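You operate a simulated robot arm through the tools that you are given. There is no shell and no other tool. Be economical: measure what you need, move in short steps, check, and stop when the job is done.

You run a simulated robot arm. Do the job below in one go: nothing can be reset, and whatever is moved stays where it is left.

Task
Grip the lever punch in the vice and punch the plate that the ticket names.
Fine: fingers clear of the closing jaws and the anvil, one stroke; punched plate into the blue tray; the punch stays gripped, the red shim under its nose.
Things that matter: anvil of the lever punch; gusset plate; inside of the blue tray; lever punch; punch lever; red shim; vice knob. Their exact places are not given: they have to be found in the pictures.

The check looks at the end state, three seconds after you hand in, the way a careful person would. Anything else that was tipped, shoved, dropped, spilled or broken makes it a failure.

Robot
A 6-joint arm with a two-finger parallel gripper on a trunk, on a base that drives. Base frame: it is fixed to the floor where the robot stands at the start and does not move with it; the origin is under the middle of the robot, x ahead of it, y to its left, z up; the surface under the hand at the start is at about z = 0.86. Units: m, rad, N and s.
With the tool pointing down near the work surface it reaches from about 0.1 to 0.6 m from the robot's upright axis, wherever it stands. Its first joint turns from -2.897 to 2.897 rad. Places, roughly: anvil of the lever punch [0.7, 0.1, 0.9]; inside of the blue tray [0.5, 0.8, 0.7]; punch lever [0.7, 0.2, 1.1]; vice knob [0.5, 0, 0.9]. Payload 1.57 kg.
The TCP is the grasp point between the finger pads, 0.03 m short of the fingertips. In the tool frame z runs along the fingers and y along their closing line. Largest opening 0.11 m; finger width 0.024, thickness 0.012; the body of the gripper, 0.048 by 0.112 m, starts 0.078 m behind the TCP.
Orientation is told as [roll, pitch, yaw] about the base's x, y, z axes, in that order, counted from this pose: with the fingers straight down and closing along the base's y, the tool's x points along the base's -x, its y along +y and its z along -z.

Tools
- The arm moves only by the tool jog_arm. Its argument "plan" is a list of rows, each a list of 7 numbers: the shift along the tool's x, y, z in m, then the turn, a rotation vector about the tool's x, y, z in rad, then the gripper command, from -1 (shut) to 1 (fully open), values between in proportion. In form: [[dx, dy, dz, wx, wy, wz, grip], ...]. A call has 1 to 10 rows; each row is the pose to reach, as a shift and turn from the pose commanded when the call began, along the tool's axes at that moment. Rows are played at 5 a second. More than 0.05 m and 0.15 rad between two rows, or a gripper value outside its range, and nothing of the call is played. A pose out of reach is approached as far as the arm can. The call stops where the force on the tool passes 50 N (or 10 N more than at its start, if that is more) or the arm is blocked; 0.2 s more then pass. Each finger travels about 0.108 m/s and halts on what it meets, pressing with about 38 N; the grip force reading is that of the motor and also rises with nothing between the fingers. The clock runs only during rows and for 0.2 s after the last one: add rows that repeat a pose to give the fingers time. It gives the time, the measured TCP pose, the force on the tool (base axes), the opening and the grip force at its end, in the units of the frame above (readings bear some noise), with the torque about the TCP (base axes, N m) and any sound that the robot's microphone picked up, and new pictures: "pictures" is both (left out), scene, wrist or none.
- Cameras (640 x 400 px; columns grow to the right, rows downward): "scene" is now at [0.0565, 0.1469, 1.879]; the picture's right is [0.07, -1.00, 0.00], its down [-0.76, -0.06, -0.64] and it looks along [0.64, 0.05, -0.77] (base axes); focal length 256 px, centre (320, 200). "wrist" rides on the gripper at [0.07, 0.016, -0.141] in the tool frame; the picture's right is [-0.23, 0.97, 0.00], its down [-0.86, -0.20, -0.48] and it looks along [-0.47, -0.11, 0.88] (tool axes); focal length 222 px, centre (320, 200).
- raise_lower(by): slides the trunk up (or, below 0, down) by that many m; the arm and the scene camera ride with it, the base frame stays. It gives what a move gives, with no picture.
- steer(legs): drives the robot by 1 to 6 legs, each [ahead, left, turn to the left] in m, m and rad, along the robot's own axes; the way and the turn of a leg run together, so that a leg with both is an arc; at most 1.5 m and 3.142 rad a leg. The arm and the cameras ride along, it lands a little off, and it stops where it bumps. It gives what a move gives, and a new picture of the scene camera.
- aim_head(pan, tilt): turns the head with the scene camera to pan (to the left, within 2.094 rad either way) and tilt (down, from -0.506 to 1.204), counted from straight ahead of the robot. It gives what a move gives, and a new picture of the scene camera.
- pixel_to_xyz(camera, pixels): for up to 12 pixels [column, row] of the newest picture of that camera ("zoom" is the newest enlarged one), the place [x, y, z] in the base frame of the surface seen there, good to about 0.003 m. The clock stands still meanwhile.
- inspect(camera, box): a new picture of the part [left, top, right, bottom] of that camera's present view, enlarged. The clock stands still meanwhile.
- job_done(): hands the job in; it is judged then, once.

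Go step by step. Measure first, check grasps and placings, and put right what went wrong. The budget is 80 turns and 260 pictures, counting those below and the enlarged ones. Unless the task says otherwise, let go and move clear before handing in.

The tools are called after "Request:" as name(argument=value, ...) on one line, values as JSON. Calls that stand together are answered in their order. jog_arm: Moves the arm, as the interface text tells. Its arguments: {"type":"object","properties":{"plan":{"type":"array","items":{"type":"array","items":{"type":"number"}}},"pictures":{"type":"string","enum":["both","scene","wrist","none"]}},"required":["plan"]} The other tools are called the same way: raise_lower (by) slides the trunk up or down; steer (legs) drives the base; aim_head (pan, tilt) turns the head that bears the scene camera; pixel_to_xyz (camera, pixels) gives the place of the surface under pixels of a picture; inspect (camera, box) takes an enlarged picture of a part of a camera's view; job_done () hands the job in.

At the start:

```text
time: 0.0
ee_pos: [0.47, -0.0061, 1.4266]
tool_rot: [-0.001, 0.0, -0.001]
wrist_force: [-0.4, 0.1, -0.7]
torque: [0.02, 0.02, 0.0]
width: 0.11
grip_force: 0.0
trunk travel left (down, up): [-0.475, 0.115]
robot x, y, heading: [0.0003, 0.0009, 0.005]
head pan, tilt: [0.073, 0.871]
```

scene: 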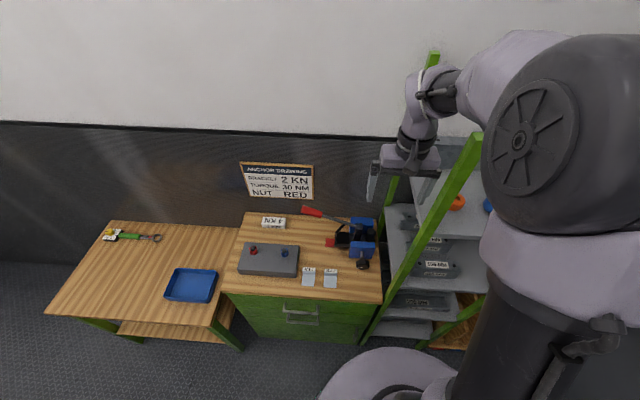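
wrist: 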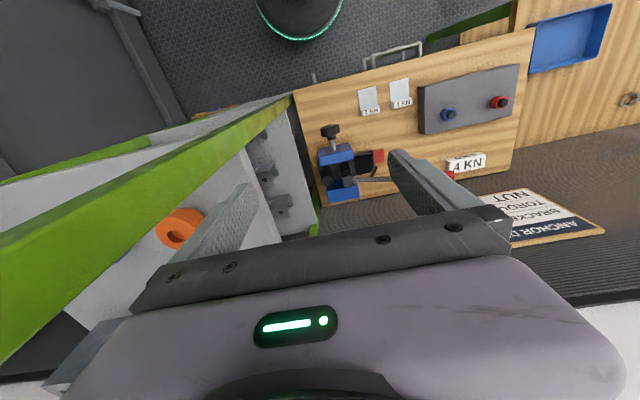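

The scene shows a bench with a blue vice near (355,235), plates at (308,277) and (330,279), and a ticket at (273,222). I'll enlarge these first.

Request:
inspect(camera="scene", box=[230, 150, 390, 300])

Request:
inspect(camera="scene", box=[290, 195, 390, 295])

Request:
inspect(camera="wrist", box=[290, 60, 530, 210])

```text
2.67 times, centred on (310, 225) of scene
```

zoom: 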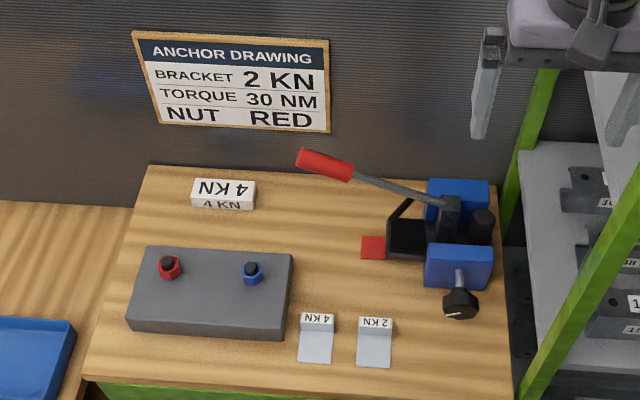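

```text
4.00 times, centred on (340, 245) of scene
```

zoom: 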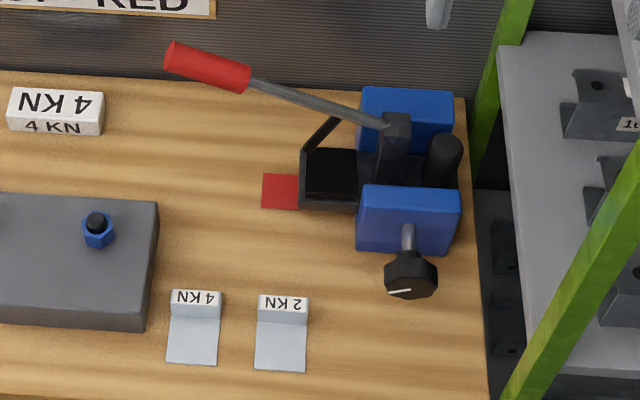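

```text
2.67 times, centred on (410, 135) of wrist
```

zoom: 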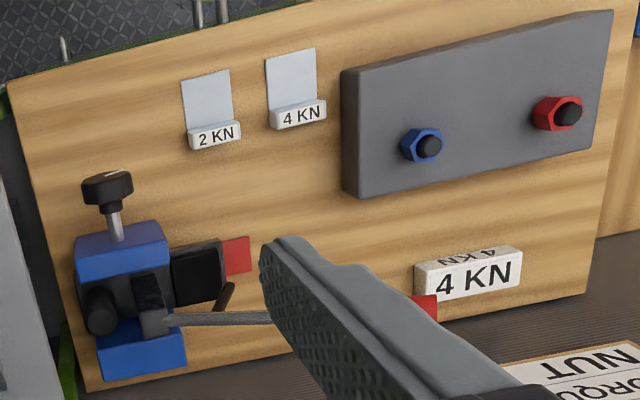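

The block at (273,222) reads 4 KN, while the wall board is an "anchor drawing" for a bracket. I'll check the left bench and shelf for any other ticket, and measure key points.

Request:
inspect(camera="scene", box=[90, 215, 190, 275])

Request:
inspect(camera="scene", box=[380, 180, 500, 300])

Request:
pixel_to_xyz(camera="scene", pixels=[[331, 243], [310, 211], [362, 225], [360, 250], [362, 264], [308, 282], [309, 269], [330, 284], [272, 222], [190, 286], [350, 300], [345, 237]])

```text
6.40 times, centred on (140, 245) of scene
```

zoom: 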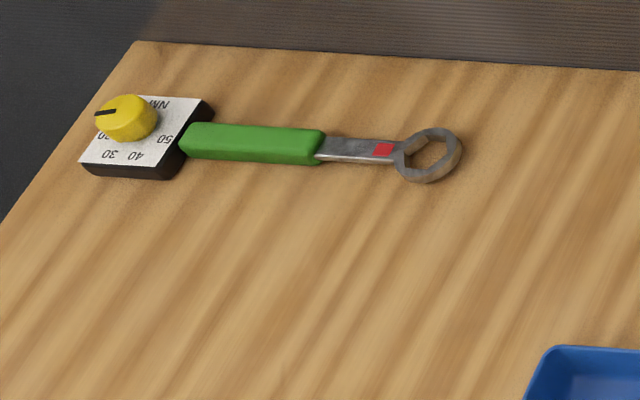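

```text
3.33 times, centred on (440, 240) of scene
```

zoom: 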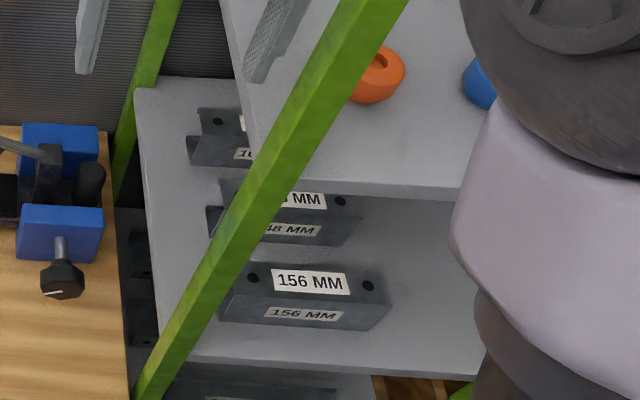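

```text
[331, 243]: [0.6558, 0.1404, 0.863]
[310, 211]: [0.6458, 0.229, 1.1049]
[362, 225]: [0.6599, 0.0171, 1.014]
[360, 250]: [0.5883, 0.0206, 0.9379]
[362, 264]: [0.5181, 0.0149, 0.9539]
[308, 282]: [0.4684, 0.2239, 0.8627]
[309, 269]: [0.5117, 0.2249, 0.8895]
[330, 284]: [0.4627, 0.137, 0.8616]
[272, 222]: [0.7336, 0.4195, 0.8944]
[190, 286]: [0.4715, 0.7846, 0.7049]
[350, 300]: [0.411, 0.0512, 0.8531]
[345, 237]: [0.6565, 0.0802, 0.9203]
```

The only other labels are bracket lengths and the wrench dial, so the ticket names the 4 KN plate at (308,282). Now a closer look at the vice and punch, with the arm brought lower to the left of it.

Request:
inspect(camera="scene", box=[320, 205, 384, 275])

Request:
jog_arm(plan=[[0.04, 0.0, 0.03, 0, 0, 0, 1], [0.08, 0.02, 0.06, 0, 0, 0, 1], [0.12, 0.04, 0.09, 0, 0, 0, 1], [0.15, 0.06, 0.12, 0, 0, 0, 1], [0.18, 0.08, 0.15, 0, 0, 0, 1], [0.2, 0.1, 0.18, 0, 0, 0, 1]])

```text
5.71 times, centred on (352, 240) of scene
```

zoom: 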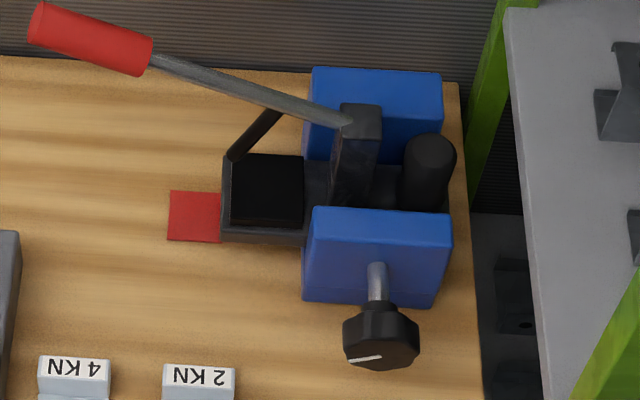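

```text
refused: row 2 steps farther than a row can; nothing moved
```

The vice has a gap between its front jaw and the punch body. I'll move with shorter rows.

Request:
jog_arm(plan=[[0.03, 0.01, 0.03, 0, 0, 0, 1], [0.06, 0.02, 0.06, 0, 0, 0, 1], [0.09, 0.035, 0.09, 0, 0, 0, 1], [0.12, 0.05, 0.12, 0, 0, 0, 1], [0.15, 0.065, 0.15, 0, 0, 0, 1], [0.18, 0.08, 0.18, 0, 0, 0, 1], [0.2, 0.1, 0.21, 0, 0, 0, 1]])

```text
time: 1.6
ee_pos: [0.2714, 0.0955, 1.2179]
tool_rot: [-0.001, 0.004, 0.0]
wrist_force: [0.2, 0.6, 0.6]
torque: [-0.05, -0.01, -0.02]
width: 0.11
grip_force: 0.0
trunk travel left (down, up): [-0.475, 0.115]
robot x, y, heading: [-0.0007, 0.0058, -0.003]
head pan, tilt: [0.073, 0.871]
```

scene: 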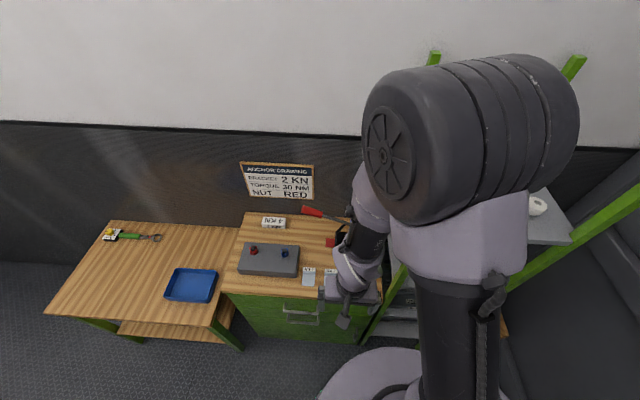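
wrist: 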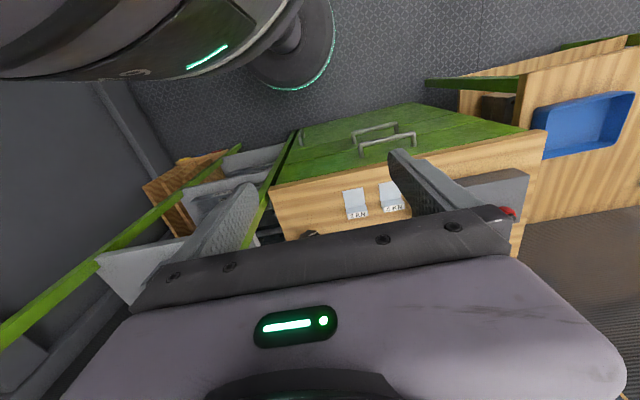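

The vice is now hidden behind the arm in the scene view. I'll pitch the tool to horizontal (facing +x) while keeping high and back, to look at the vice and later grip the knob.

Request:
jog_arm(plan=[[0, 0, 0, 0, -0.149, 0, 1], [0, 0, 0, 0, -0.298, 0, 1], [0, 0, 0, 0, -0.447, 0, 1], [0, 0, 0, 0, -0.596, 0, 1], [0, 0, 0, 0, -0.745, 0, 1], [0, 0, 0, 0, -0.894, 0, 1], [0, 0, 0, 0, -1.043, 0, 1], [0, 0, 0, 0, -1.192, 0, 1], [0, 0, 0, 0, -1.341, 0, 1], [0, 0, 0, 0, -1.49, 0, 1]])

```text
time: 3.7
ee_pos: [0.3731, 0.175, 1.2066]
tool_rot: [0.956, -1.389, -0.959]
wrist_force: [1.0, 0.6, -0.6]
torque: [0.0, 0.01, 0.0]
width: 0.11
grip_force: 0.1
out of reach, approached as far as the arm can: row 1, 2, 3, 4, 5, 6, 7, 8, 9, 10
trunk travel left (down, up): [-0.475, 0.115]
robot x, y, heading: [0.0055, -0.0018, 0.005]
head pan, tilt: [0.073, 0.871]
stopped in row 10: the arm was blocked; the commanded pose is now the measured one
```

scene: 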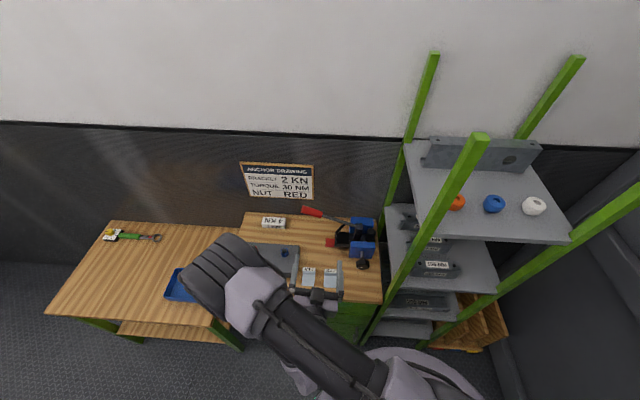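
wrist: 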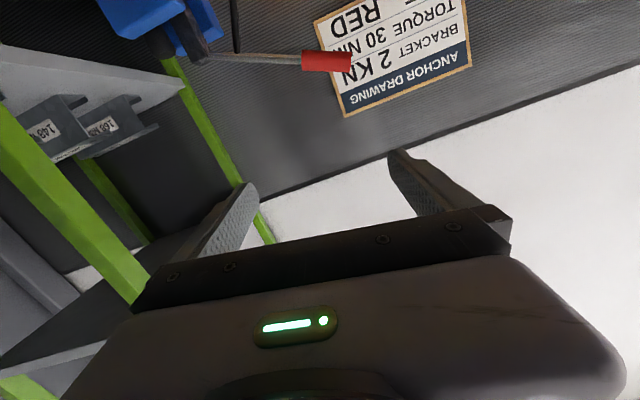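

The tool now faces about +x and the vice is visible in the scene view at (355,240). I'll zoom there and measure the knob and punch.

Request:
inspect(camera="scene", box=[320, 205, 384, 275])

Request:
pixel_to_xyz(camera="zoom", pixels=[[385, 350], [380, 320], [377, 280], [380, 260], [380, 215], [375, 140], [265, 190], [360, 115], [90, 40], [235, 235], [430, 150], [200, 215]])

```text
5.71 times, centred on (352, 240) of scene
```

zoom: 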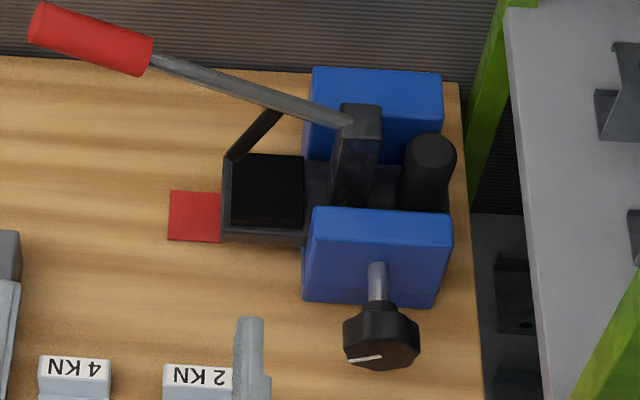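

```text
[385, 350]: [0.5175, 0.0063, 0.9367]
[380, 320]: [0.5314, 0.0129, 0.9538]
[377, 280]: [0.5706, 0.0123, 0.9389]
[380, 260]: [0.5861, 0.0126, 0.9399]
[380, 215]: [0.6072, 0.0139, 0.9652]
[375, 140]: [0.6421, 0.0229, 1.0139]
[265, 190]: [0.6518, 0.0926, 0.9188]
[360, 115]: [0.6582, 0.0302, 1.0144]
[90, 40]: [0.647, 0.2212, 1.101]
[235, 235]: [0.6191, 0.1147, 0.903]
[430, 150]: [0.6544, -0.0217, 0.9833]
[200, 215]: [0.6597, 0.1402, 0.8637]
```

Knob: face at x≈0.517, axis near y≈0.01, z≈0.935, about 55 mm wide; the stem runs back to the jaw at x≈0.587. I'll roll the tool about its own axis so the wrist camera comes on top and looks down at the vice.

Request:
jog_arm(plan=[[0, 0, 0, 0, 0, -0.149, 1], [0, 0, 0, 0, 0, -0.298, 1], [0, 0, 0, 0, 0, -0.447, 1], [0, 0, 0, 0, 0, -0.596, 1], [0, 0, 0, 0, 0, -0.745, 1], [0, 0, 0, 0, 0, -0.894, 1], [0, 0, 0, 0, 0, -1.043, 1], [0, 0, 0, 0, 0, -1.192, 1], [0, 0, 0, 0, 0, -1.341, 1], [0, 0, 0, 0, 0, -1.49, 1]], pictures="none")

Request:
jog_arm(plan=[[0, 0, 0, 0, 0, -0.149, 1], [0, 0, 0, 0, 0, -0.298, 1], [0, 0, 0, 0, 0, -0.447, 1], [0, 0, 0, 0, 0, -0.596, 1], [0, 0, 0, 0, 0, -0.745, 1], [0, 0, 0, 0, 0, -0.894, 1], [0, 0, 0, 0, 0, -1.043, 1], [0, 0, 0, 0, 0, -1.192, 1], [0, 0, 0, 0, 0, -1.341, 1], [0, 0, 0, 0, 0, -1.49, 1]])

```text
time: 5.9
ee_pos: [0.3734, 0.1751, 1.2063]
tool_rot: [-1.464, -0.226, 1.55]
wrist_force: [-0.5, -0.4, -0.4]
torque: [-0.03, 0.02, 0.0]
width: 0.11
grip_force: 0.0
trunk travel left (down, up): [-0.475, 0.115]
robot x, y, heading: [0.0009, -0.0, 0.003]
head pan, tilt: [0.073, 0.871]
```

```text
time: 8.1
ee_pos: [0.3738, 0.1739, 1.2082]
tool_rot: [-1.237, 1.249, 1.893]
wrist_force: [0.6, 0.1, -0.2]
torque: [-0.01, 0.02, -0.03]
width: 0.1099
grip_force: 0.0
trunk travel left (down, up): [-0.475, 0.115]
robot x, y, heading: [-0.002, 0.0001, 0.003]
head pan, tilt: [0.073, 0.871]
```

scene: 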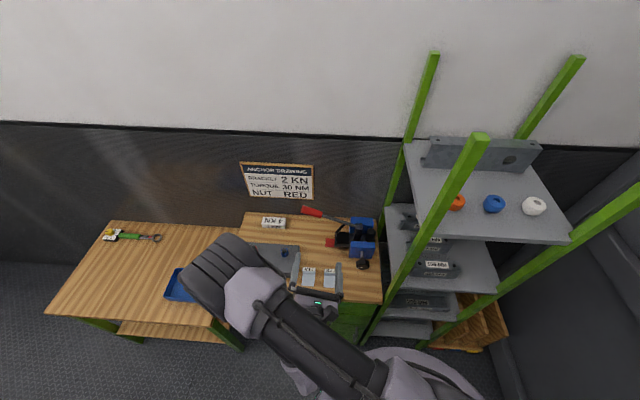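
wrist: 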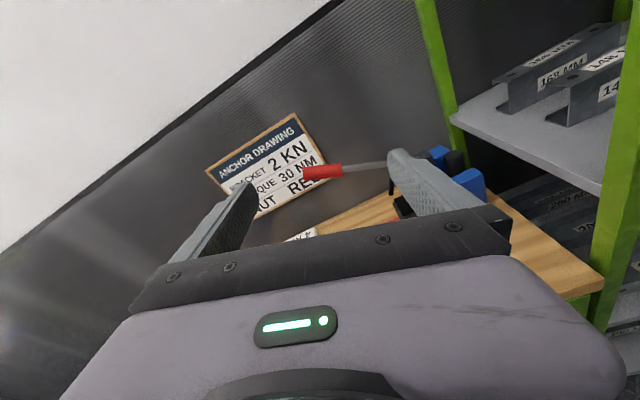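

The camera is now on top. I'll level the tool (correct roll and pitch), then lower the trunk by 0.18 m to see the vice from the front.

Request:
jog_arm(plan=[[0, 0, 0, 0, 0.05, -0.12, 1], [0, 0, 0, 0, 0.08, -0.22, 1], [0, 0, 0, 0, 0.107, -0.302, 1], [0, 0, 0, 0, 0.107, -0.302, 1]], pictures="none")

Request:
raise_lower(by=-0.18)

Request:
jog_arm(plan=[[0, 0.04, 0, 0, 0, 0, 1], [0, 0.08, 0, 0, 0, 0, 1]])

```text
time: 9.1
ee_pos: [0.3739, 0.1754, 1.2067]
tool_rot: [-1.69, 1.565, 1.439]
wrist_force: [-0.3, 0.1, 0.1]
torque: [0.02, 0.0, 0.02]
width: 0.11
grip_force: 0.0
trunk travel left (down, up): [-0.475, 0.115]
robot x, y, heading: [0.0025, 0.0008, -0.003]
head pan, tilt: [0.073, 0.871]
```

```text
time: 11.1
ee_pos: [0.3737, 0.1749, 1.027]
tool_rot: [-1.678, 1.563, 1.45]
wrist_force: [-0.5, 0.7, -0.3]
torque: [-0.02, 0.03, -0.01]
width: 0.1098
grip_force: 0.0
trunk travel left (down, up): [-0.295, 0.295]
robot x, y, heading: [-0.0047, 0.0008, -0.002]
head pan, tilt: [0.073, 0.871]
```

```text
time: 11.9
ee_pos: [0.3682, 0.1729, 1.0419]
tool_rot: [-2.014, 1.347, 1.116]
wrist_force: [0.1, -0.5, 0.2]
torque: [0.03, 0.01, 0.0]
width: 0.1099
grip_force: 0.0
out of reach, approached as far as the arm can: row 1, 2
trunk travel left (down, up): [-0.295, 0.295]
robot x, y, heading: [-0.0024, 0.0011, -0.003]
head pan, tilt: [0.073, 0.871]
stopped in row 2: the arm was blocked; the commanded pose is now the measured one
```

scene: 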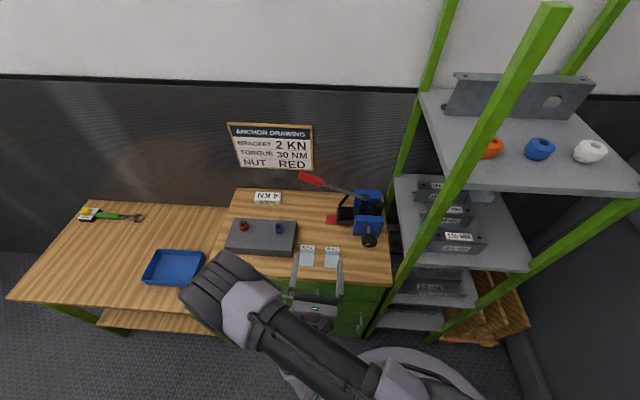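
wrist: 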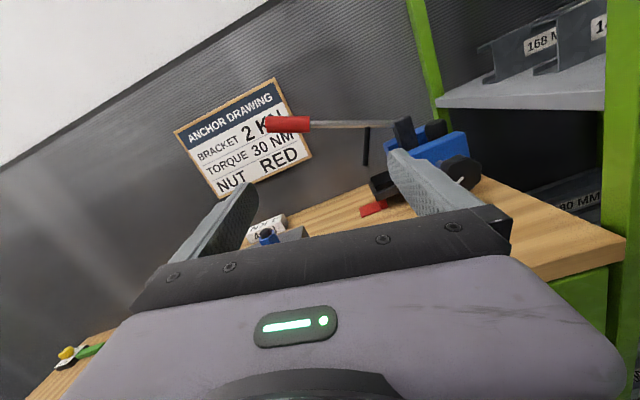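

Side motion was blocked: the wrist is folded too close to the robot's axis. I'll back the base 0.25 m and extend the arm forward for an easier posture.

Request:
steer(legs=[[-0.25, 0, 0]])

Request:
jog_arm(plan=[[0, 0, 0.04, 0, 0, 0, 1], [0, 0, 0.08, 0, 0, 0, 1], [0, 0, 0.12, 0, 0, 0, 1], [0, 0, 0.16, 0, 0, 0, 1], [0, 0, 0.2, 0, 0, 0, 1]])

```text
time: 13.7
ee_pos: [0.1191, 0.1731, 1.0412]
tool_rot: [-2.018, 1.348, 1.109]
wrist_force: [-0.5, -0.5, 0.6]
torque: [0.01, 0.02, 0.01]
width: 0.11
grip_force: 0.1
trunk travel left (down, up): [-0.295, 0.295]
robot x, y, heading: [-0.2481, 0.0005, 0.002]
head pan, tilt: [0.073, 0.871]
```

scene: 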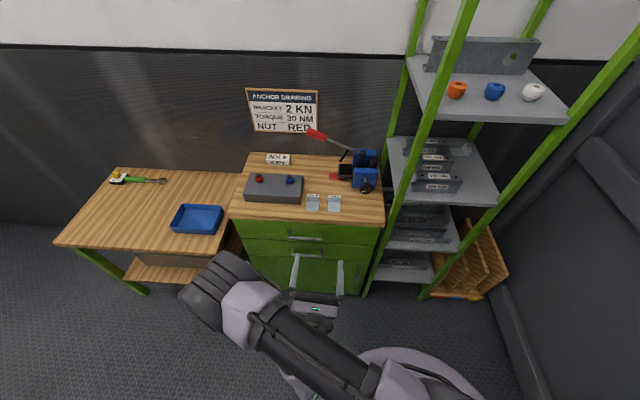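

```text
time: 14.9
ee_pos: [0.2953, 0.2617, 1.074]
tool_rot: [-1.828, 1.357, 1.218]
wrist_force: [0.3, -0.5, 0.0]
torque: [0.0, 0.01, -0.03]
width: 0.11
grip_force: 0.1
out of reach, approached as far as the arm can: row 1, 2, 3, 4, 5
trunk travel left (down, up): [-0.295, 0.295]
robot x, y, heading: [-0.2525, -0.0007, 0.003]
head pan, tilt: [0.073, 0.871]
```

scene: 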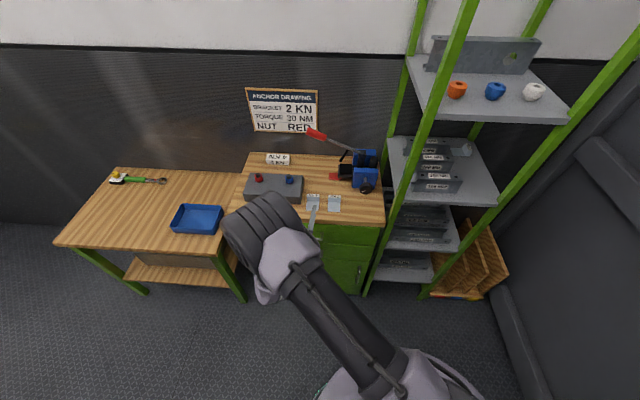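
wrist: 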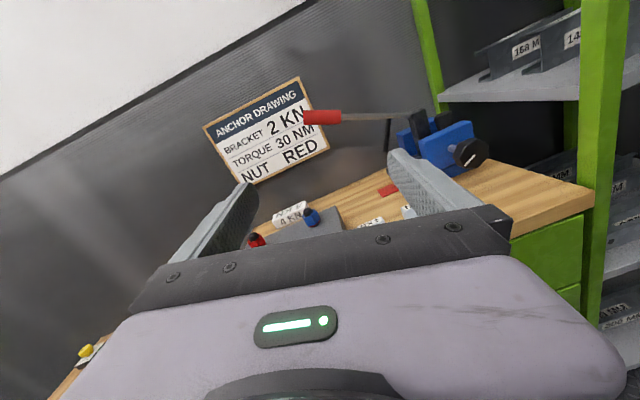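

The arm gets blocked laterally with its elbow folded. I'll try raising in tool x with the trunk going down, so that the forearm is flatter, while the gripper is still in front of the bench (x<0.35).

Request:
jog_arm(plan=[[0.04, 0, 0.0, 0, 0, 0, 1], [0.08, 0, 0.0, 0, 0, 0, 1], [0.12, 0, 0, 0, 0, 0, 1], [0.16, 0, 0, 0, 0, 0, 1]], pictures="none")

Request:
raise_lower(by=-0.2)

Request:
jog_arm(plan=[[0, 0.03, 0, 0, 0, 0, 1], [0, 0.06, 0, 0, 0, 0, 1], [0, 0.1, 0, 0, 0, 0, 1], [0, 0.14, 0, 0, 0, 0, 1], [0, 0.14, 0, 0, 0, 0, 1]])

```text
time: 15.9
ee_pos: [0.2812, 0.2285, 1.2279]
tool_rot: [-1.835, 1.355, 1.213]
wrist_force: [-0.1, 0.4, 0.1]
torque: [-0.01, 0.03, -0.01]
width: 0.1101
grip_force: 0.0
trunk travel left (down, up): [-0.295, 0.295]
robot x, y, heading: [-0.2456, -0.0008, -0.001]
head pan, tilt: [0.073, 0.871]
```

```text
time: 18.0
ee_pos: [0.2813, 0.2299, 1.0281]
tool_rot: [-1.833, 1.355, 1.216]
wrist_force: [-0.2, 0.1, -0.2]
torque: [0.02, 0.01, 0.0]
width: 0.1102
grip_force: 0.0
trunk travel left (down, up): [-0.095, 0.495]
robot x, y, heading: [-0.2471, 0.0042, -0.002]
head pan, tilt: [0.073, 0.871]
```

```text
time: 19.2
ee_pos: [0.2415, 0.1699, 1.024]
tool_rot: [-1.696, 1.356, 1.3]
wrist_force: [0.6, -0.3, -0.1]
torque: [0.01, -0.03, -0.02]
width: 0.1098
grip_force: 0.0
out of reach, approached as far as the arm can: row 1, 2, 3, 4, 5
trunk travel left (down, up): [-0.095, 0.495]
robot x, y, heading: [-0.2477, 0.0031, 0.0]
head pan, tilt: [0.073, 0.871]
```

scene: 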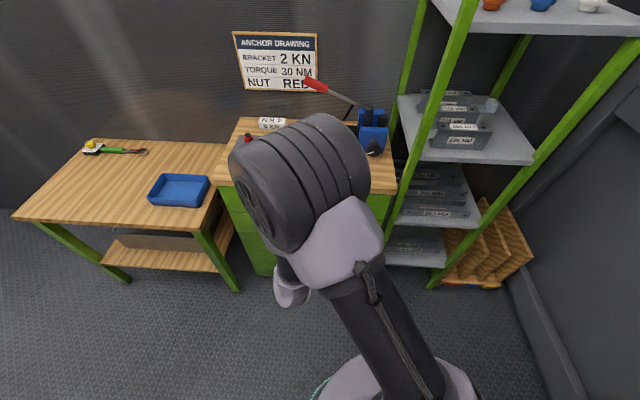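
wrist: 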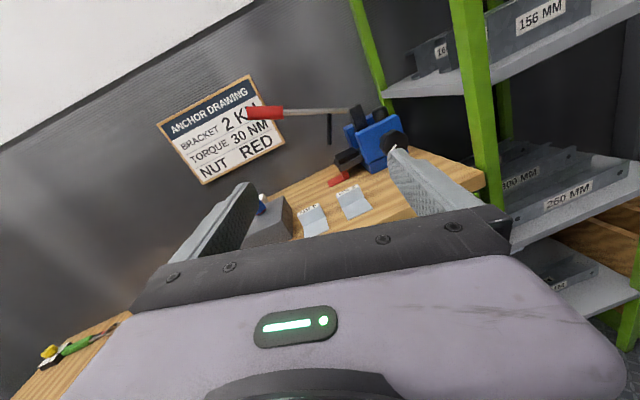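

The roll keeps drifting back about 0.2 rad, so the last wrist joint is probably at its limit. I'll back off the roll by 0.45 rad and then try moving right.

Request:
jog_arm(plan=[[0, 0, 0, 0, 0, 0.14, 1], [0, 0, 0, 0, 0, 0.28, 1], [0, 0, 0, 0, 0, 0.42, 1], [0, 0, 0, 0, 0, 0.5, 1], [0, 0, 0, 0, 0, 0.5, 1]], pictures="none")

Request:
jog_arm(plan=[[0.0, 0.04, 0, 0, 0, 0, 1], [0.0, 0.08, 0, 0, 0, 0, 1], [0.0, 0.12, 0, 0, 0, 0, 1], [0, 0.12, 0, 0, 0, 0, 1]])

```text
time: 20.4
ee_pos: [0.2424, 0.1714, 1.0249]
tool_rot: [-1.61, 0.859, 1.393]
wrist_force: [0.8, 0.2, 0.1]
torque: [0.03, 0.0, -0.01]
width: 0.1099
grip_force: 0.0
trunk travel left (down, up): [-0.095, 0.495]
robot x, y, heading: [-0.2473, -0.0001, -0.002]
head pan, tilt: [0.073, 0.871]
```

```text
time: 21.4
ee_pos: [0.193, 0.1555, 0.9628]
tool_rot: [-1.604, 0.862, 1.387]
wrist_force: [-0.5, 0.0, 0.2]
torque: [0.01, 0.0, -0.05]
width: 0.1099
grip_force: 0.1
out of reach, approached as far as the arm can: row 1, 2, 3, 4
trunk travel left (down, up): [-0.095, 0.495]
robot x, y, heading: [-0.2491, 0.0022, 0.001]
head pan, tilt: [0.073, 0.871]
```

scene: 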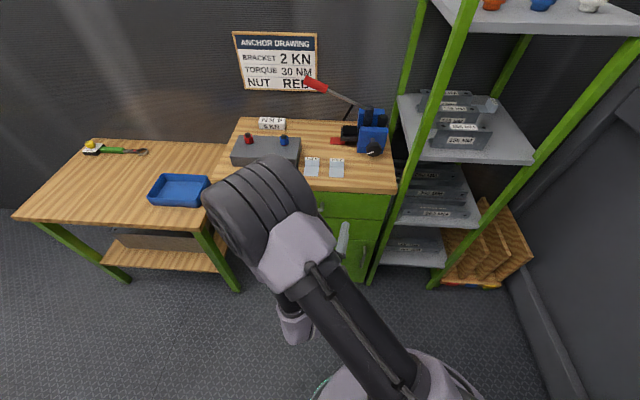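
wrist: 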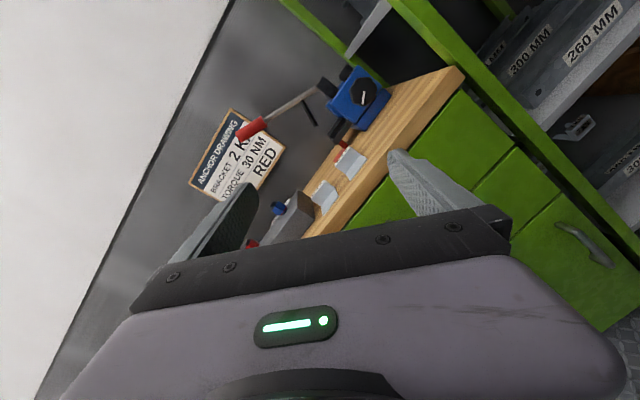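

Still constrained: the earlier pitch-up happened with the wrist too close to the trunk, leaving a bad arm configuration. I'll undo the roll and pitch to a tool-down pose in front of the bench, then re-pitch with the arm properly extended.

Request:
jog_arm(plan=[[0, 0, 0, 0, 0, 0.14, 1], [0, 0, 0, 0, 0, 0.28, 1], [0, 0, 0, 0, 0, 0.42, 1], [0, 0, 0, 0, 0, 0.56, 1], [0, 0, 0, 0, 0, 0.7, 1], [0, 0, 0, 0, 0, 0.84, 1], [0, 0, 0, 0, 0, 0.98, 1], [0, 0, 0, 0, 0, 1.12, 1], [0, 0, 0, 0, 0, 1.26, 1], [0, 0, 0, 0, 0, 1.4, 1]], pictures="none")

Request:
jog_arm(plan=[[0, 0, 0, 0, 0, 0.14, 1], [0, 0, 0, 0, 0, 0.28, 1], [0, 0, 0, 0, 0, 0.42, 1], [0, 0, 0, 0, 0, 0.56, 1], [0, 0, 0, 0, 0, 0.7, 1], [0, 0, 0, 0, 0, 0.84, 1], [0, 0, 0, 0, 0, 0.98, 1], [0, 0, 0, 0, 0, 1.03, 1]], pictures="none")

Request:
jog_arm(plan=[[0, 0, 0, 0, 0.149, 0, 1], [0, 0, 0, 0, 0.298, 0, 1], [0, 0, 0, 0, 0.447, 0, 1], [0, 0, 0, 0, 0.596, 0, 1], [0, 0, 0, 0, 0.745, 0, 1], [0, 0, 0, 0, 0.894, 0, 1], [0, 0, 0, 0, 1.043, 0, 1], [0, 0, 0, 0, 1.192, 0, 1], [0, 0, 0, 0, 1.341, 0, 1], [0, 0, 0, 0, 1.49, 0, 1]], pictures="scene")

```text
time: 23.6
ee_pos: [0.1955, 0.1567, 0.9629]
tool_rot: [-1.598, -0.542, 1.43]
wrist_force: [-0.8, -0.6, -0.6]
torque: [0.03, -0.01, 0.01]
width: 0.1101
grip_force: 0.2
out of reach, approached as far as the arm can: row 2, 3, 4, 5, 6, 7, 8, 9, 10
trunk travel left (down, up): [-0.095, 0.495]
robot x, y, heading: [-0.247, -0.0001, -0.006]
head pan, tilt: [0.073, 0.871]
```

```text
time: 25.4
ee_pos: [0.1948, 0.1573, 0.9627]
tool_rot: [3.115, -1.546, 3.014]
wrist_force: [-1.0, 0.2, 0.2]
torque: [-0.03, 0.01, -0.01]
width: 0.1098
grip_force: 0.0
trunk travel left (down, up): [-0.095, 0.495]
robot x, y, heading: [-0.2502, 0.0041, -0.004]
head pan, tilt: [0.073, 0.871]
```

```text
time: 27.6
ee_pos: [0.1951, 0.1582, 0.9624]
tool_rot: [0.0, -0.105, -0.148]
wrist_force: [0.6, 0.0, 0.6]
torque: [0.01, -0.02, 0.02]
width: 0.1098
grip_force: 0.0
trunk travel left (down, up): [-0.095, 0.495]
robot x, y, heading: [-0.2497, 0.0022, -0.005]
head pan, tilt: [0.073, 0.871]
```

scene: 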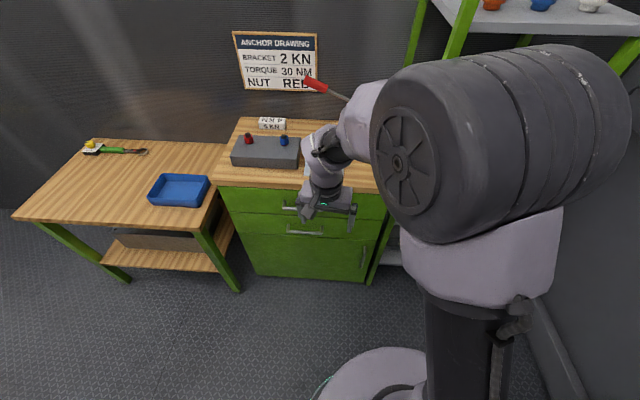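

The arm is back in its normal configuration. Now I re-pitch about the wrist centre (moving the TCP forward and up as it turns).

Request:
jog_arm(plan=[[-0.0371, 0, -0.0028, 0, -0.149, 0, 1], [-0.0734, 0, -0.011, 0, -0.298, 0, 1], [-0.1081, 0, -0.0246, 0, -0.447, 0, 1], [-0.1403, 0, -0.0431, 0, -0.596, 0, 1], [-0.1695, 0, -0.0662, 0, -0.745, 0, 1], [-0.1949, 0, -0.0933, 0, -0.894, 0, 1], [-0.216, 0, -0.1241, 0, -1.043, 0, 1], [-0.2323, 0, -0.1576, 0, -1.192, 0, 1], [-0.2434, 0, -0.193, 0, -1.341, 0, 1], [-0.2486, 0, -0.2236, 0, -1.465, 0, 1]])

```text
time: 29.8
ee_pos: [0.4172, 0.1234, 1.2101]
tool_rot: [-2.99, -1.567, 2.841]
wrist_force: [-1.3, 1.4, 0.2]
torque: [-0.03, -0.03, 0.02]
width: 0.11
grip_force: 0.2
trunk travel left (down, up): [-0.095, 0.495]
robot x, y, heading: [-0.2484, 0.0036, -0.001]
head pan, tilt: [0.073, 0.871]
```

scene: 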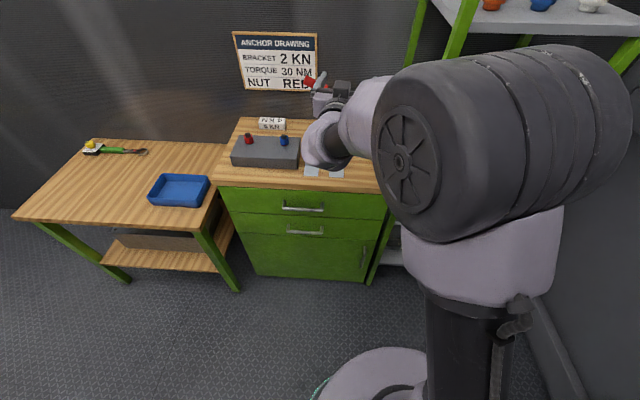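
wrist: 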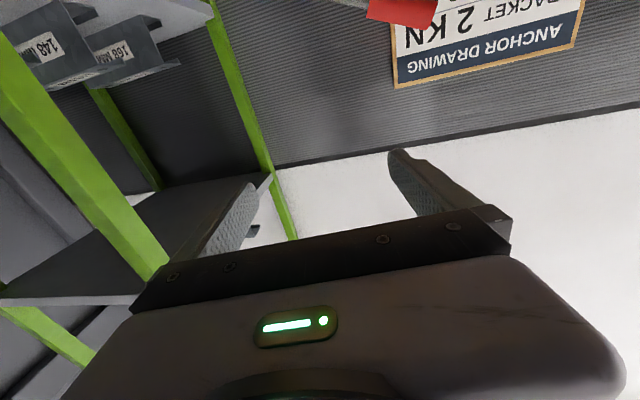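

No reach problem now; the tool faces +x with a −0.15 yaw. I'll correct the yaw and roll the camera to the top.

Request:
jog_arm(plan=[[0, 0, 0, -0.149, 0, 0, 1], [0, 0, 0, -0.149, 0, 0, 1]], pictures="none")

Request:
jog_arm(plan=[[0, 0, 0, 0, 0, -0.149, 1], [0, 0, 0, 0, 0, -0.298, 1], [0, 0, 0, 0, 0, -0.447, 1], [0, 0, 0, 0, 0, -0.596, 1], [0, 0, 0, 0, 0, -0.745, 1], [0, 0, 0, 0, 0, -0.894, 1], [0, 0, 0, 0, 0, -1.043, 1], [0, 0, 0, 0, 0, -1.192, 1], [0, 0, 0, 0, 0, -1.341, 1], [0, 0, 0, 0, 0, -1.49, 1]], pictures="none")

Request:
jog_arm(plan=[[0, 0, 0, 0, 0, -0.149, 1], [0, 0, 0, 0, 0, -0.298, 1], [0, 0, 0, 0, 0, -0.447, 1], [0, 0, 0, 0, 0, -0.596, 1], [0, 0, 0, 0, 0, -0.745, 1], [0, 0, 0, 0, 0, -0.894, 1], [0, 0, 0, 0, 0, -1.043, 1], [0, 0, 0, 0, 0, -1.192, 1], [0, 0, 0, 0, 0, -1.341, 1], [0, 0, 0, 0, 0, -1.49, 1]])

```text
time: 30.4
ee_pos: [0.4167, 0.1395, 1.2236]
tool_rot: [-0.138, -1.565, 0.123]
wrist_force: [0.0, -0.6, -0.3]
torque: [-0.05, 0.0, 0.0]
width: 0.1098
grip_force: 0.0
out of reach, approached as far as the arm can: row 1, 2
trunk travel left (down, up): [-0.095, 0.495]
robot x, y, heading: [-0.2452, -0.0036, 0.001]
head pan, tilt: [0.073, 0.871]
```

```text
time: 32.6
ee_pos: [0.4175, 0.143, 1.2266]
tool_rot: [-1.566, -0.079, 1.563]
wrist_force: [0.1, 0.0, 0.3]
torque: [-0.01, 0.03, 0.0]
width: 0.1097
grip_force: 0.0
out of reach, approached as far as the arm can: row 1, 2, 3, 4, 5, 6, 7, 8, 9, 10
trunk travel left (down, up): [-0.095, 0.495]
robot x, y, heading: [-0.2465, -0.0043, -0.0]
head pan, tilt: [0.073, 0.871]
```

```text
time: 34.8
ee_pos: [0.4171, 0.1454, 1.2274]
tool_rot: [-1.544, 1.413, 1.592]
wrist_force: [0.0, 0.8, 0.2]
torque: [0.02, 0.0, -0.05]
width: 0.1101
grip_force: 0.1
trunk travel left (down, up): [-0.095, 0.495]
robot x, y, heading: [-0.244, -0.0008, -0.002]
head pan, tilt: [0.073, 0.871]
```

scene: 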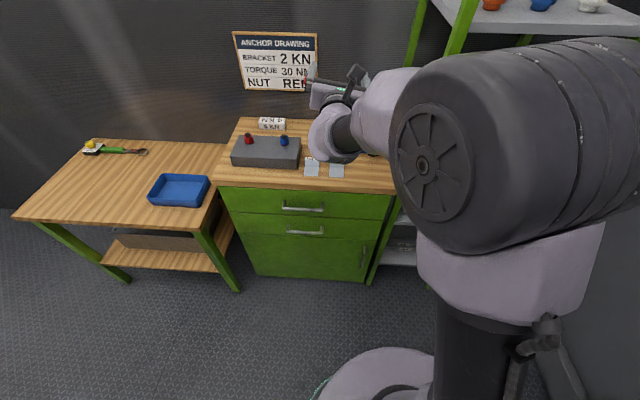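
wrist: 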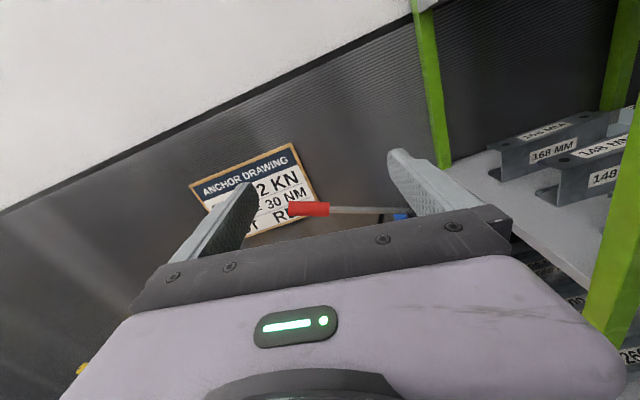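

Roll went through. Now I'll test coming down (tool −x) and look at the vice.

Request:
jog_arm(plan=[[-0.04, 0, 0, 0, 0, 0, 1], [-0.08, 0, 0, 0, 0, 0, 1], [-0.12, 0, 0, 0, 0, 0, 1], [-0.16, 0, 0, 0, 0, 0, 1], [-0.16, 0, 0, 0, 0, 0, 1]], pictures="none")

Request:
jog_arm(plan=[[0, 0.04, 0, 0, 0, 0, 1], [0, 0.08, 0, 0, 0, 0, 1], [0, 0.12, 0, 0, 0, 0, 1], [0, 0.12, 0, 0, 0, 0, 1]])

```text
time: 36.0
ee_pos: [0.4224, 0.2077, 1.0925]
tool_rot: [-1.417, 1.411, 1.689]
wrist_force: [-0.5, 0.3, 0.2]
torque: [0.0, -0.03, 0.0]
width: 0.1097
grip_force: 0.0
out of reach, approached as far as the arm can: row 1, 2, 3, 4, 5
trunk travel left (down, up): [-0.095, 0.495]
robot x, y, heading: [-0.249, 0.001, -0.004]
head pan, tilt: [0.073, 0.871]
```

```text
time: 37.0
ee_pos: [0.4349, 0.1629, 1.119]
tool_rot: [-1.293, 1.406, 1.782]
wrist_force: [-0.2, 0.0, -0.3]
torque: [-0.01, 0.02, 0.02]
width: 0.1102
grip_force: 0.0
out of reach, approached as far as the arm can: row 1, 2, 3, 4
trunk travel left (down, up): [-0.095, 0.495]
robot x, y, heading: [-0.2448, -0.0012, -0.005]
head pan, tilt: [0.073, 0.871]
```

scene: 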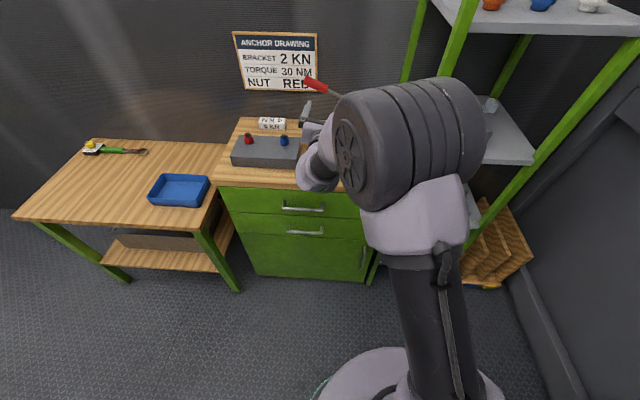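
wrist: 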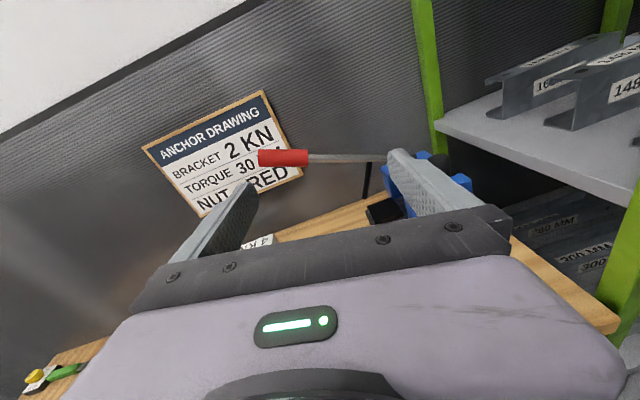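

Lowering pushes the TCP left, i.e. a wrist limit when the forearm is steep. I'll back off 0.2 m and shift right 0.15 m with the base, so the arm is more extended with a flatter forearm.

Request:
steer(legs=[[-0.2, -0.15, 0]])

Request:
jog_arm(plan=[[0, 0, 0.04, 0, 0, 0, 1], [0, 0, 0.08, 0, 0, 0, 1], [-0.02, 0, 0.12, 0, 0, 0, 1], [-0.04, 0, 0.16, 0, 0, 0, 1], [-0.06, 0, 0.16, 0, 0, 0, 1], [-0.08, 0, 0.16, 0, 0, 0, 1]])

```text
time: 38.9
ee_pos: [0.2382, 0.0144, 1.1183]
tool_rot: [-1.295, 1.407, 1.782]
wrist_force: [0.3, -0.5, 0.1]
torque: [0.02, -0.01, 0.02]
width: 0.1099
grip_force: 0.0
trunk travel left (down, up): [-0.095, 0.495]
robot x, y, heading: [-0.4432, -0.1491, -0.001]
head pan, tilt: [0.073, 0.871]
```

scene: 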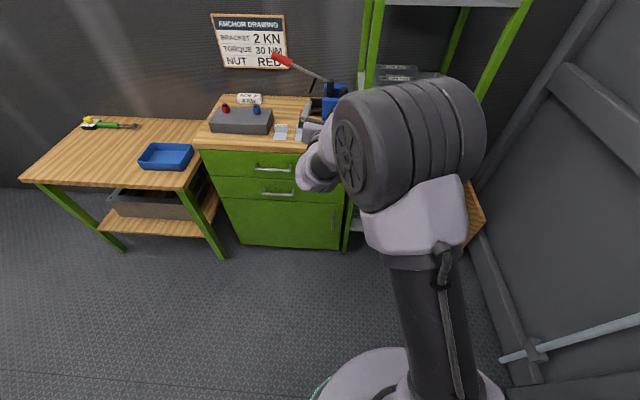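

```text
time: 40.2
ee_pos: [0.3971, 0.0166, 1.0322]
tool_rot: [-1.29, 1.406, 1.785]
wrist_force: [-0.1, -0.5, 0.5]
torque: [0.01, -0.02, 0.01]
width: 0.1099
grip_force: 0.1
trunk travel left (down, up): [-0.095, 0.495]
robot x, y, heading: [-0.4416, -0.1488, -0.002]
head pan, tilt: [0.073, 0.871]
```

scene: 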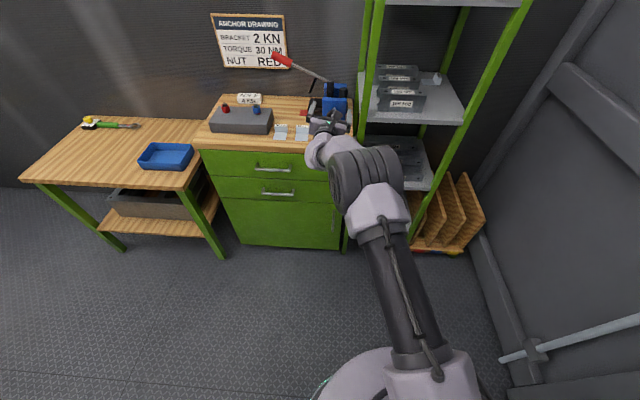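
wrist: 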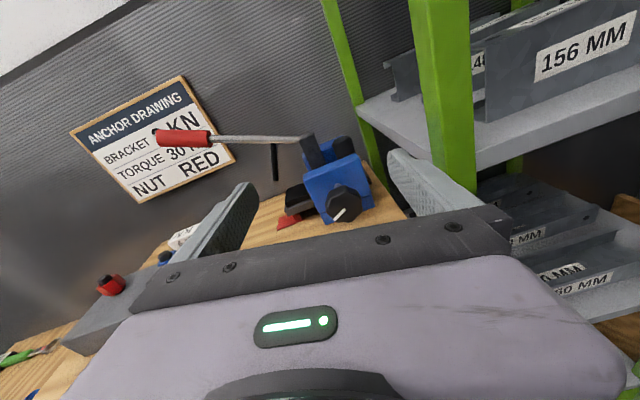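

Now the pose is reachable and the knob is seen at wrist (346,205) with its white mark. I'll enlarge and measure.

Request:
inspect(camera="wrist", box=[250, 120, 410, 240])

Request:
pixel_to_xyz(camera="wrist", pixels=[[344, 203], [330, 203], [358, 203], [344, 190], [344, 218], [288, 222], [300, 200], [275, 160], [185, 138], [345, 170], [312, 152], [290, 205]])

```text
3.33 times, centred on (330, 180) of wrist
```

zoom: 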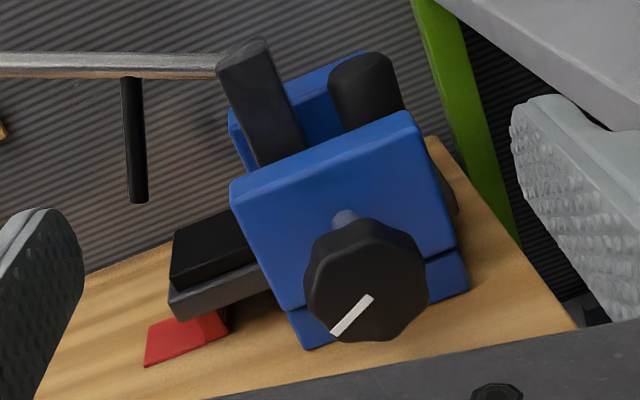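

```text
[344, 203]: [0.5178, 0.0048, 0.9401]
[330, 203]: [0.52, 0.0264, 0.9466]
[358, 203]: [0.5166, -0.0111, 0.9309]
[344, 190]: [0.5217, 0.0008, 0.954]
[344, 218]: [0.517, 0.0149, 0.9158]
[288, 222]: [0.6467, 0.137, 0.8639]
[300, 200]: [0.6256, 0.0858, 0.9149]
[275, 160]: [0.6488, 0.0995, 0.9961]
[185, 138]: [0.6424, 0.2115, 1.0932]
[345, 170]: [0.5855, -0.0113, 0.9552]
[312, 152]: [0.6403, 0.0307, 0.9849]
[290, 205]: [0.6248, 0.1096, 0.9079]
```

Knob centre ≈ (0.518, 0.008, 0.936), radius ≈ 0.024; the plunger hangs over the anvil block at y≈0.1 with its top at z≈0.92. I'll level the tool and align with the knob axis at x≈0.42.

Request:
jog_arm(plan=[[-0.03, 0.007, 0.008, 0.02, 0.015, -0.05, 1], [-0.06, 0.015, 0.016, 0.04, 0.03, -0.1, 1], [-0.0925, 0.0227, 0.0249, 0.063, 0.046, -0.159, 1], [-0.0925, 0.0227, 0.0249, 0.063, 0.046, -0.159, 1]])

```text
time: 41.2
ee_pos: [0.4343, 0.0189, 0.9352]
tool_rot: [3.139, 1.566, -0.011]
wrist_force: [-0.7, -0.1, -0.8]
torque: [0.01, -0.01, 0.0]
width: 0.1102
grip_force: 0.0
out of reach, approached as far as the arm can: row 2, 3, 4
trunk travel left (down, up): [-0.095, 0.495]
robot x, y, heading: [-0.4455, -0.1501, 0.001]
head pan, tilt: [0.073, 0.871]
```

scene: 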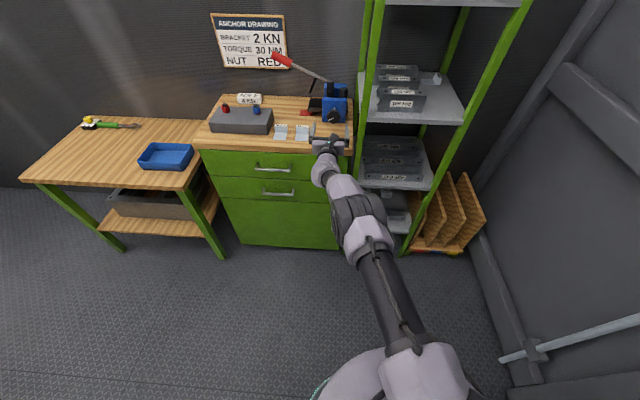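
wrist: 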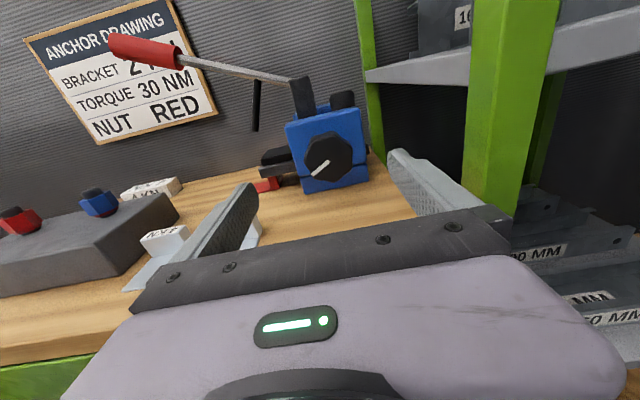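

The tool is level, at y=0.019 instead of 0.008 (again near a limit). Moving forward should ease that; I'll go to x≈0.50 with the y-correction and check.

Request:
jog_arm(plan=[[0, 0.004, 0.03, 0, 0, 0, 1], [0, 0.011, 0.06, 0, 0, 0, 1], [0, 0.011, 0.06, 0, 0, 0, 1]])

Request:
inspect(camera="wrist", box=[220, 80, 440, 230])

```text
time: 42.0
ee_pos: [0.4563, -0.001, 0.9478]
tool_rot: [-3.098, 1.565, 0.043]
wrist_force: [0.6, 0.3, 0.3]
torque: [0.02, 0.03, 0.03]
width: 0.1098
grip_force: 0.0
out of reach, approached as far as the arm can: row 1, 2, 3
trunk travel left (down, up): [-0.095, 0.495]
robot x, y, heading: [-0.4427, -0.1509, -0.0]
head pan, tilt: [0.073, 0.871]
```

scene: 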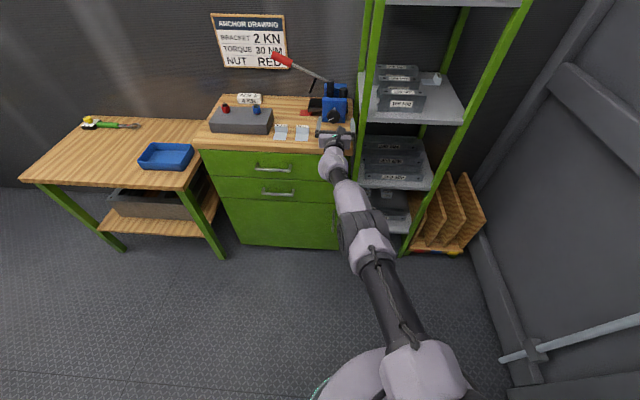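
wrist: 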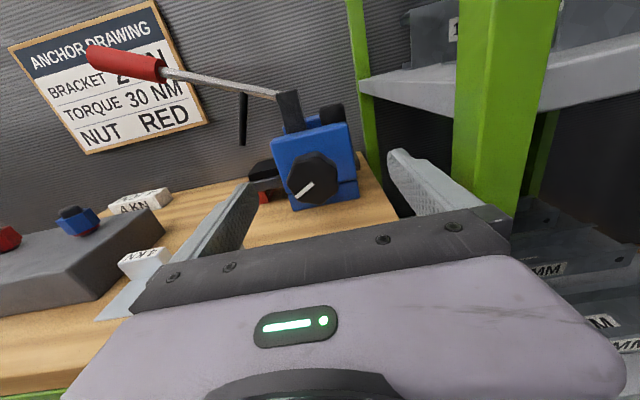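

```text
2.67 times, centred on (330, 155) of wrist
```

zoom: 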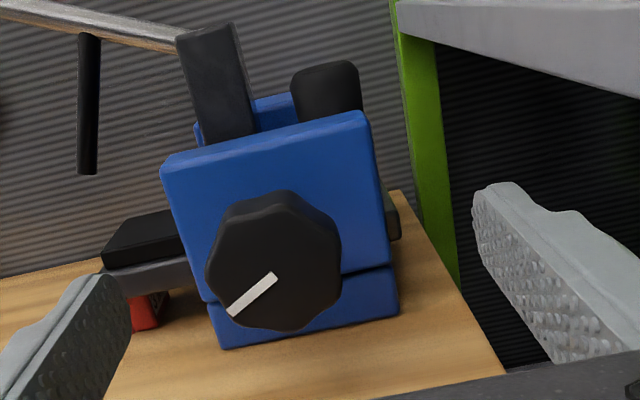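

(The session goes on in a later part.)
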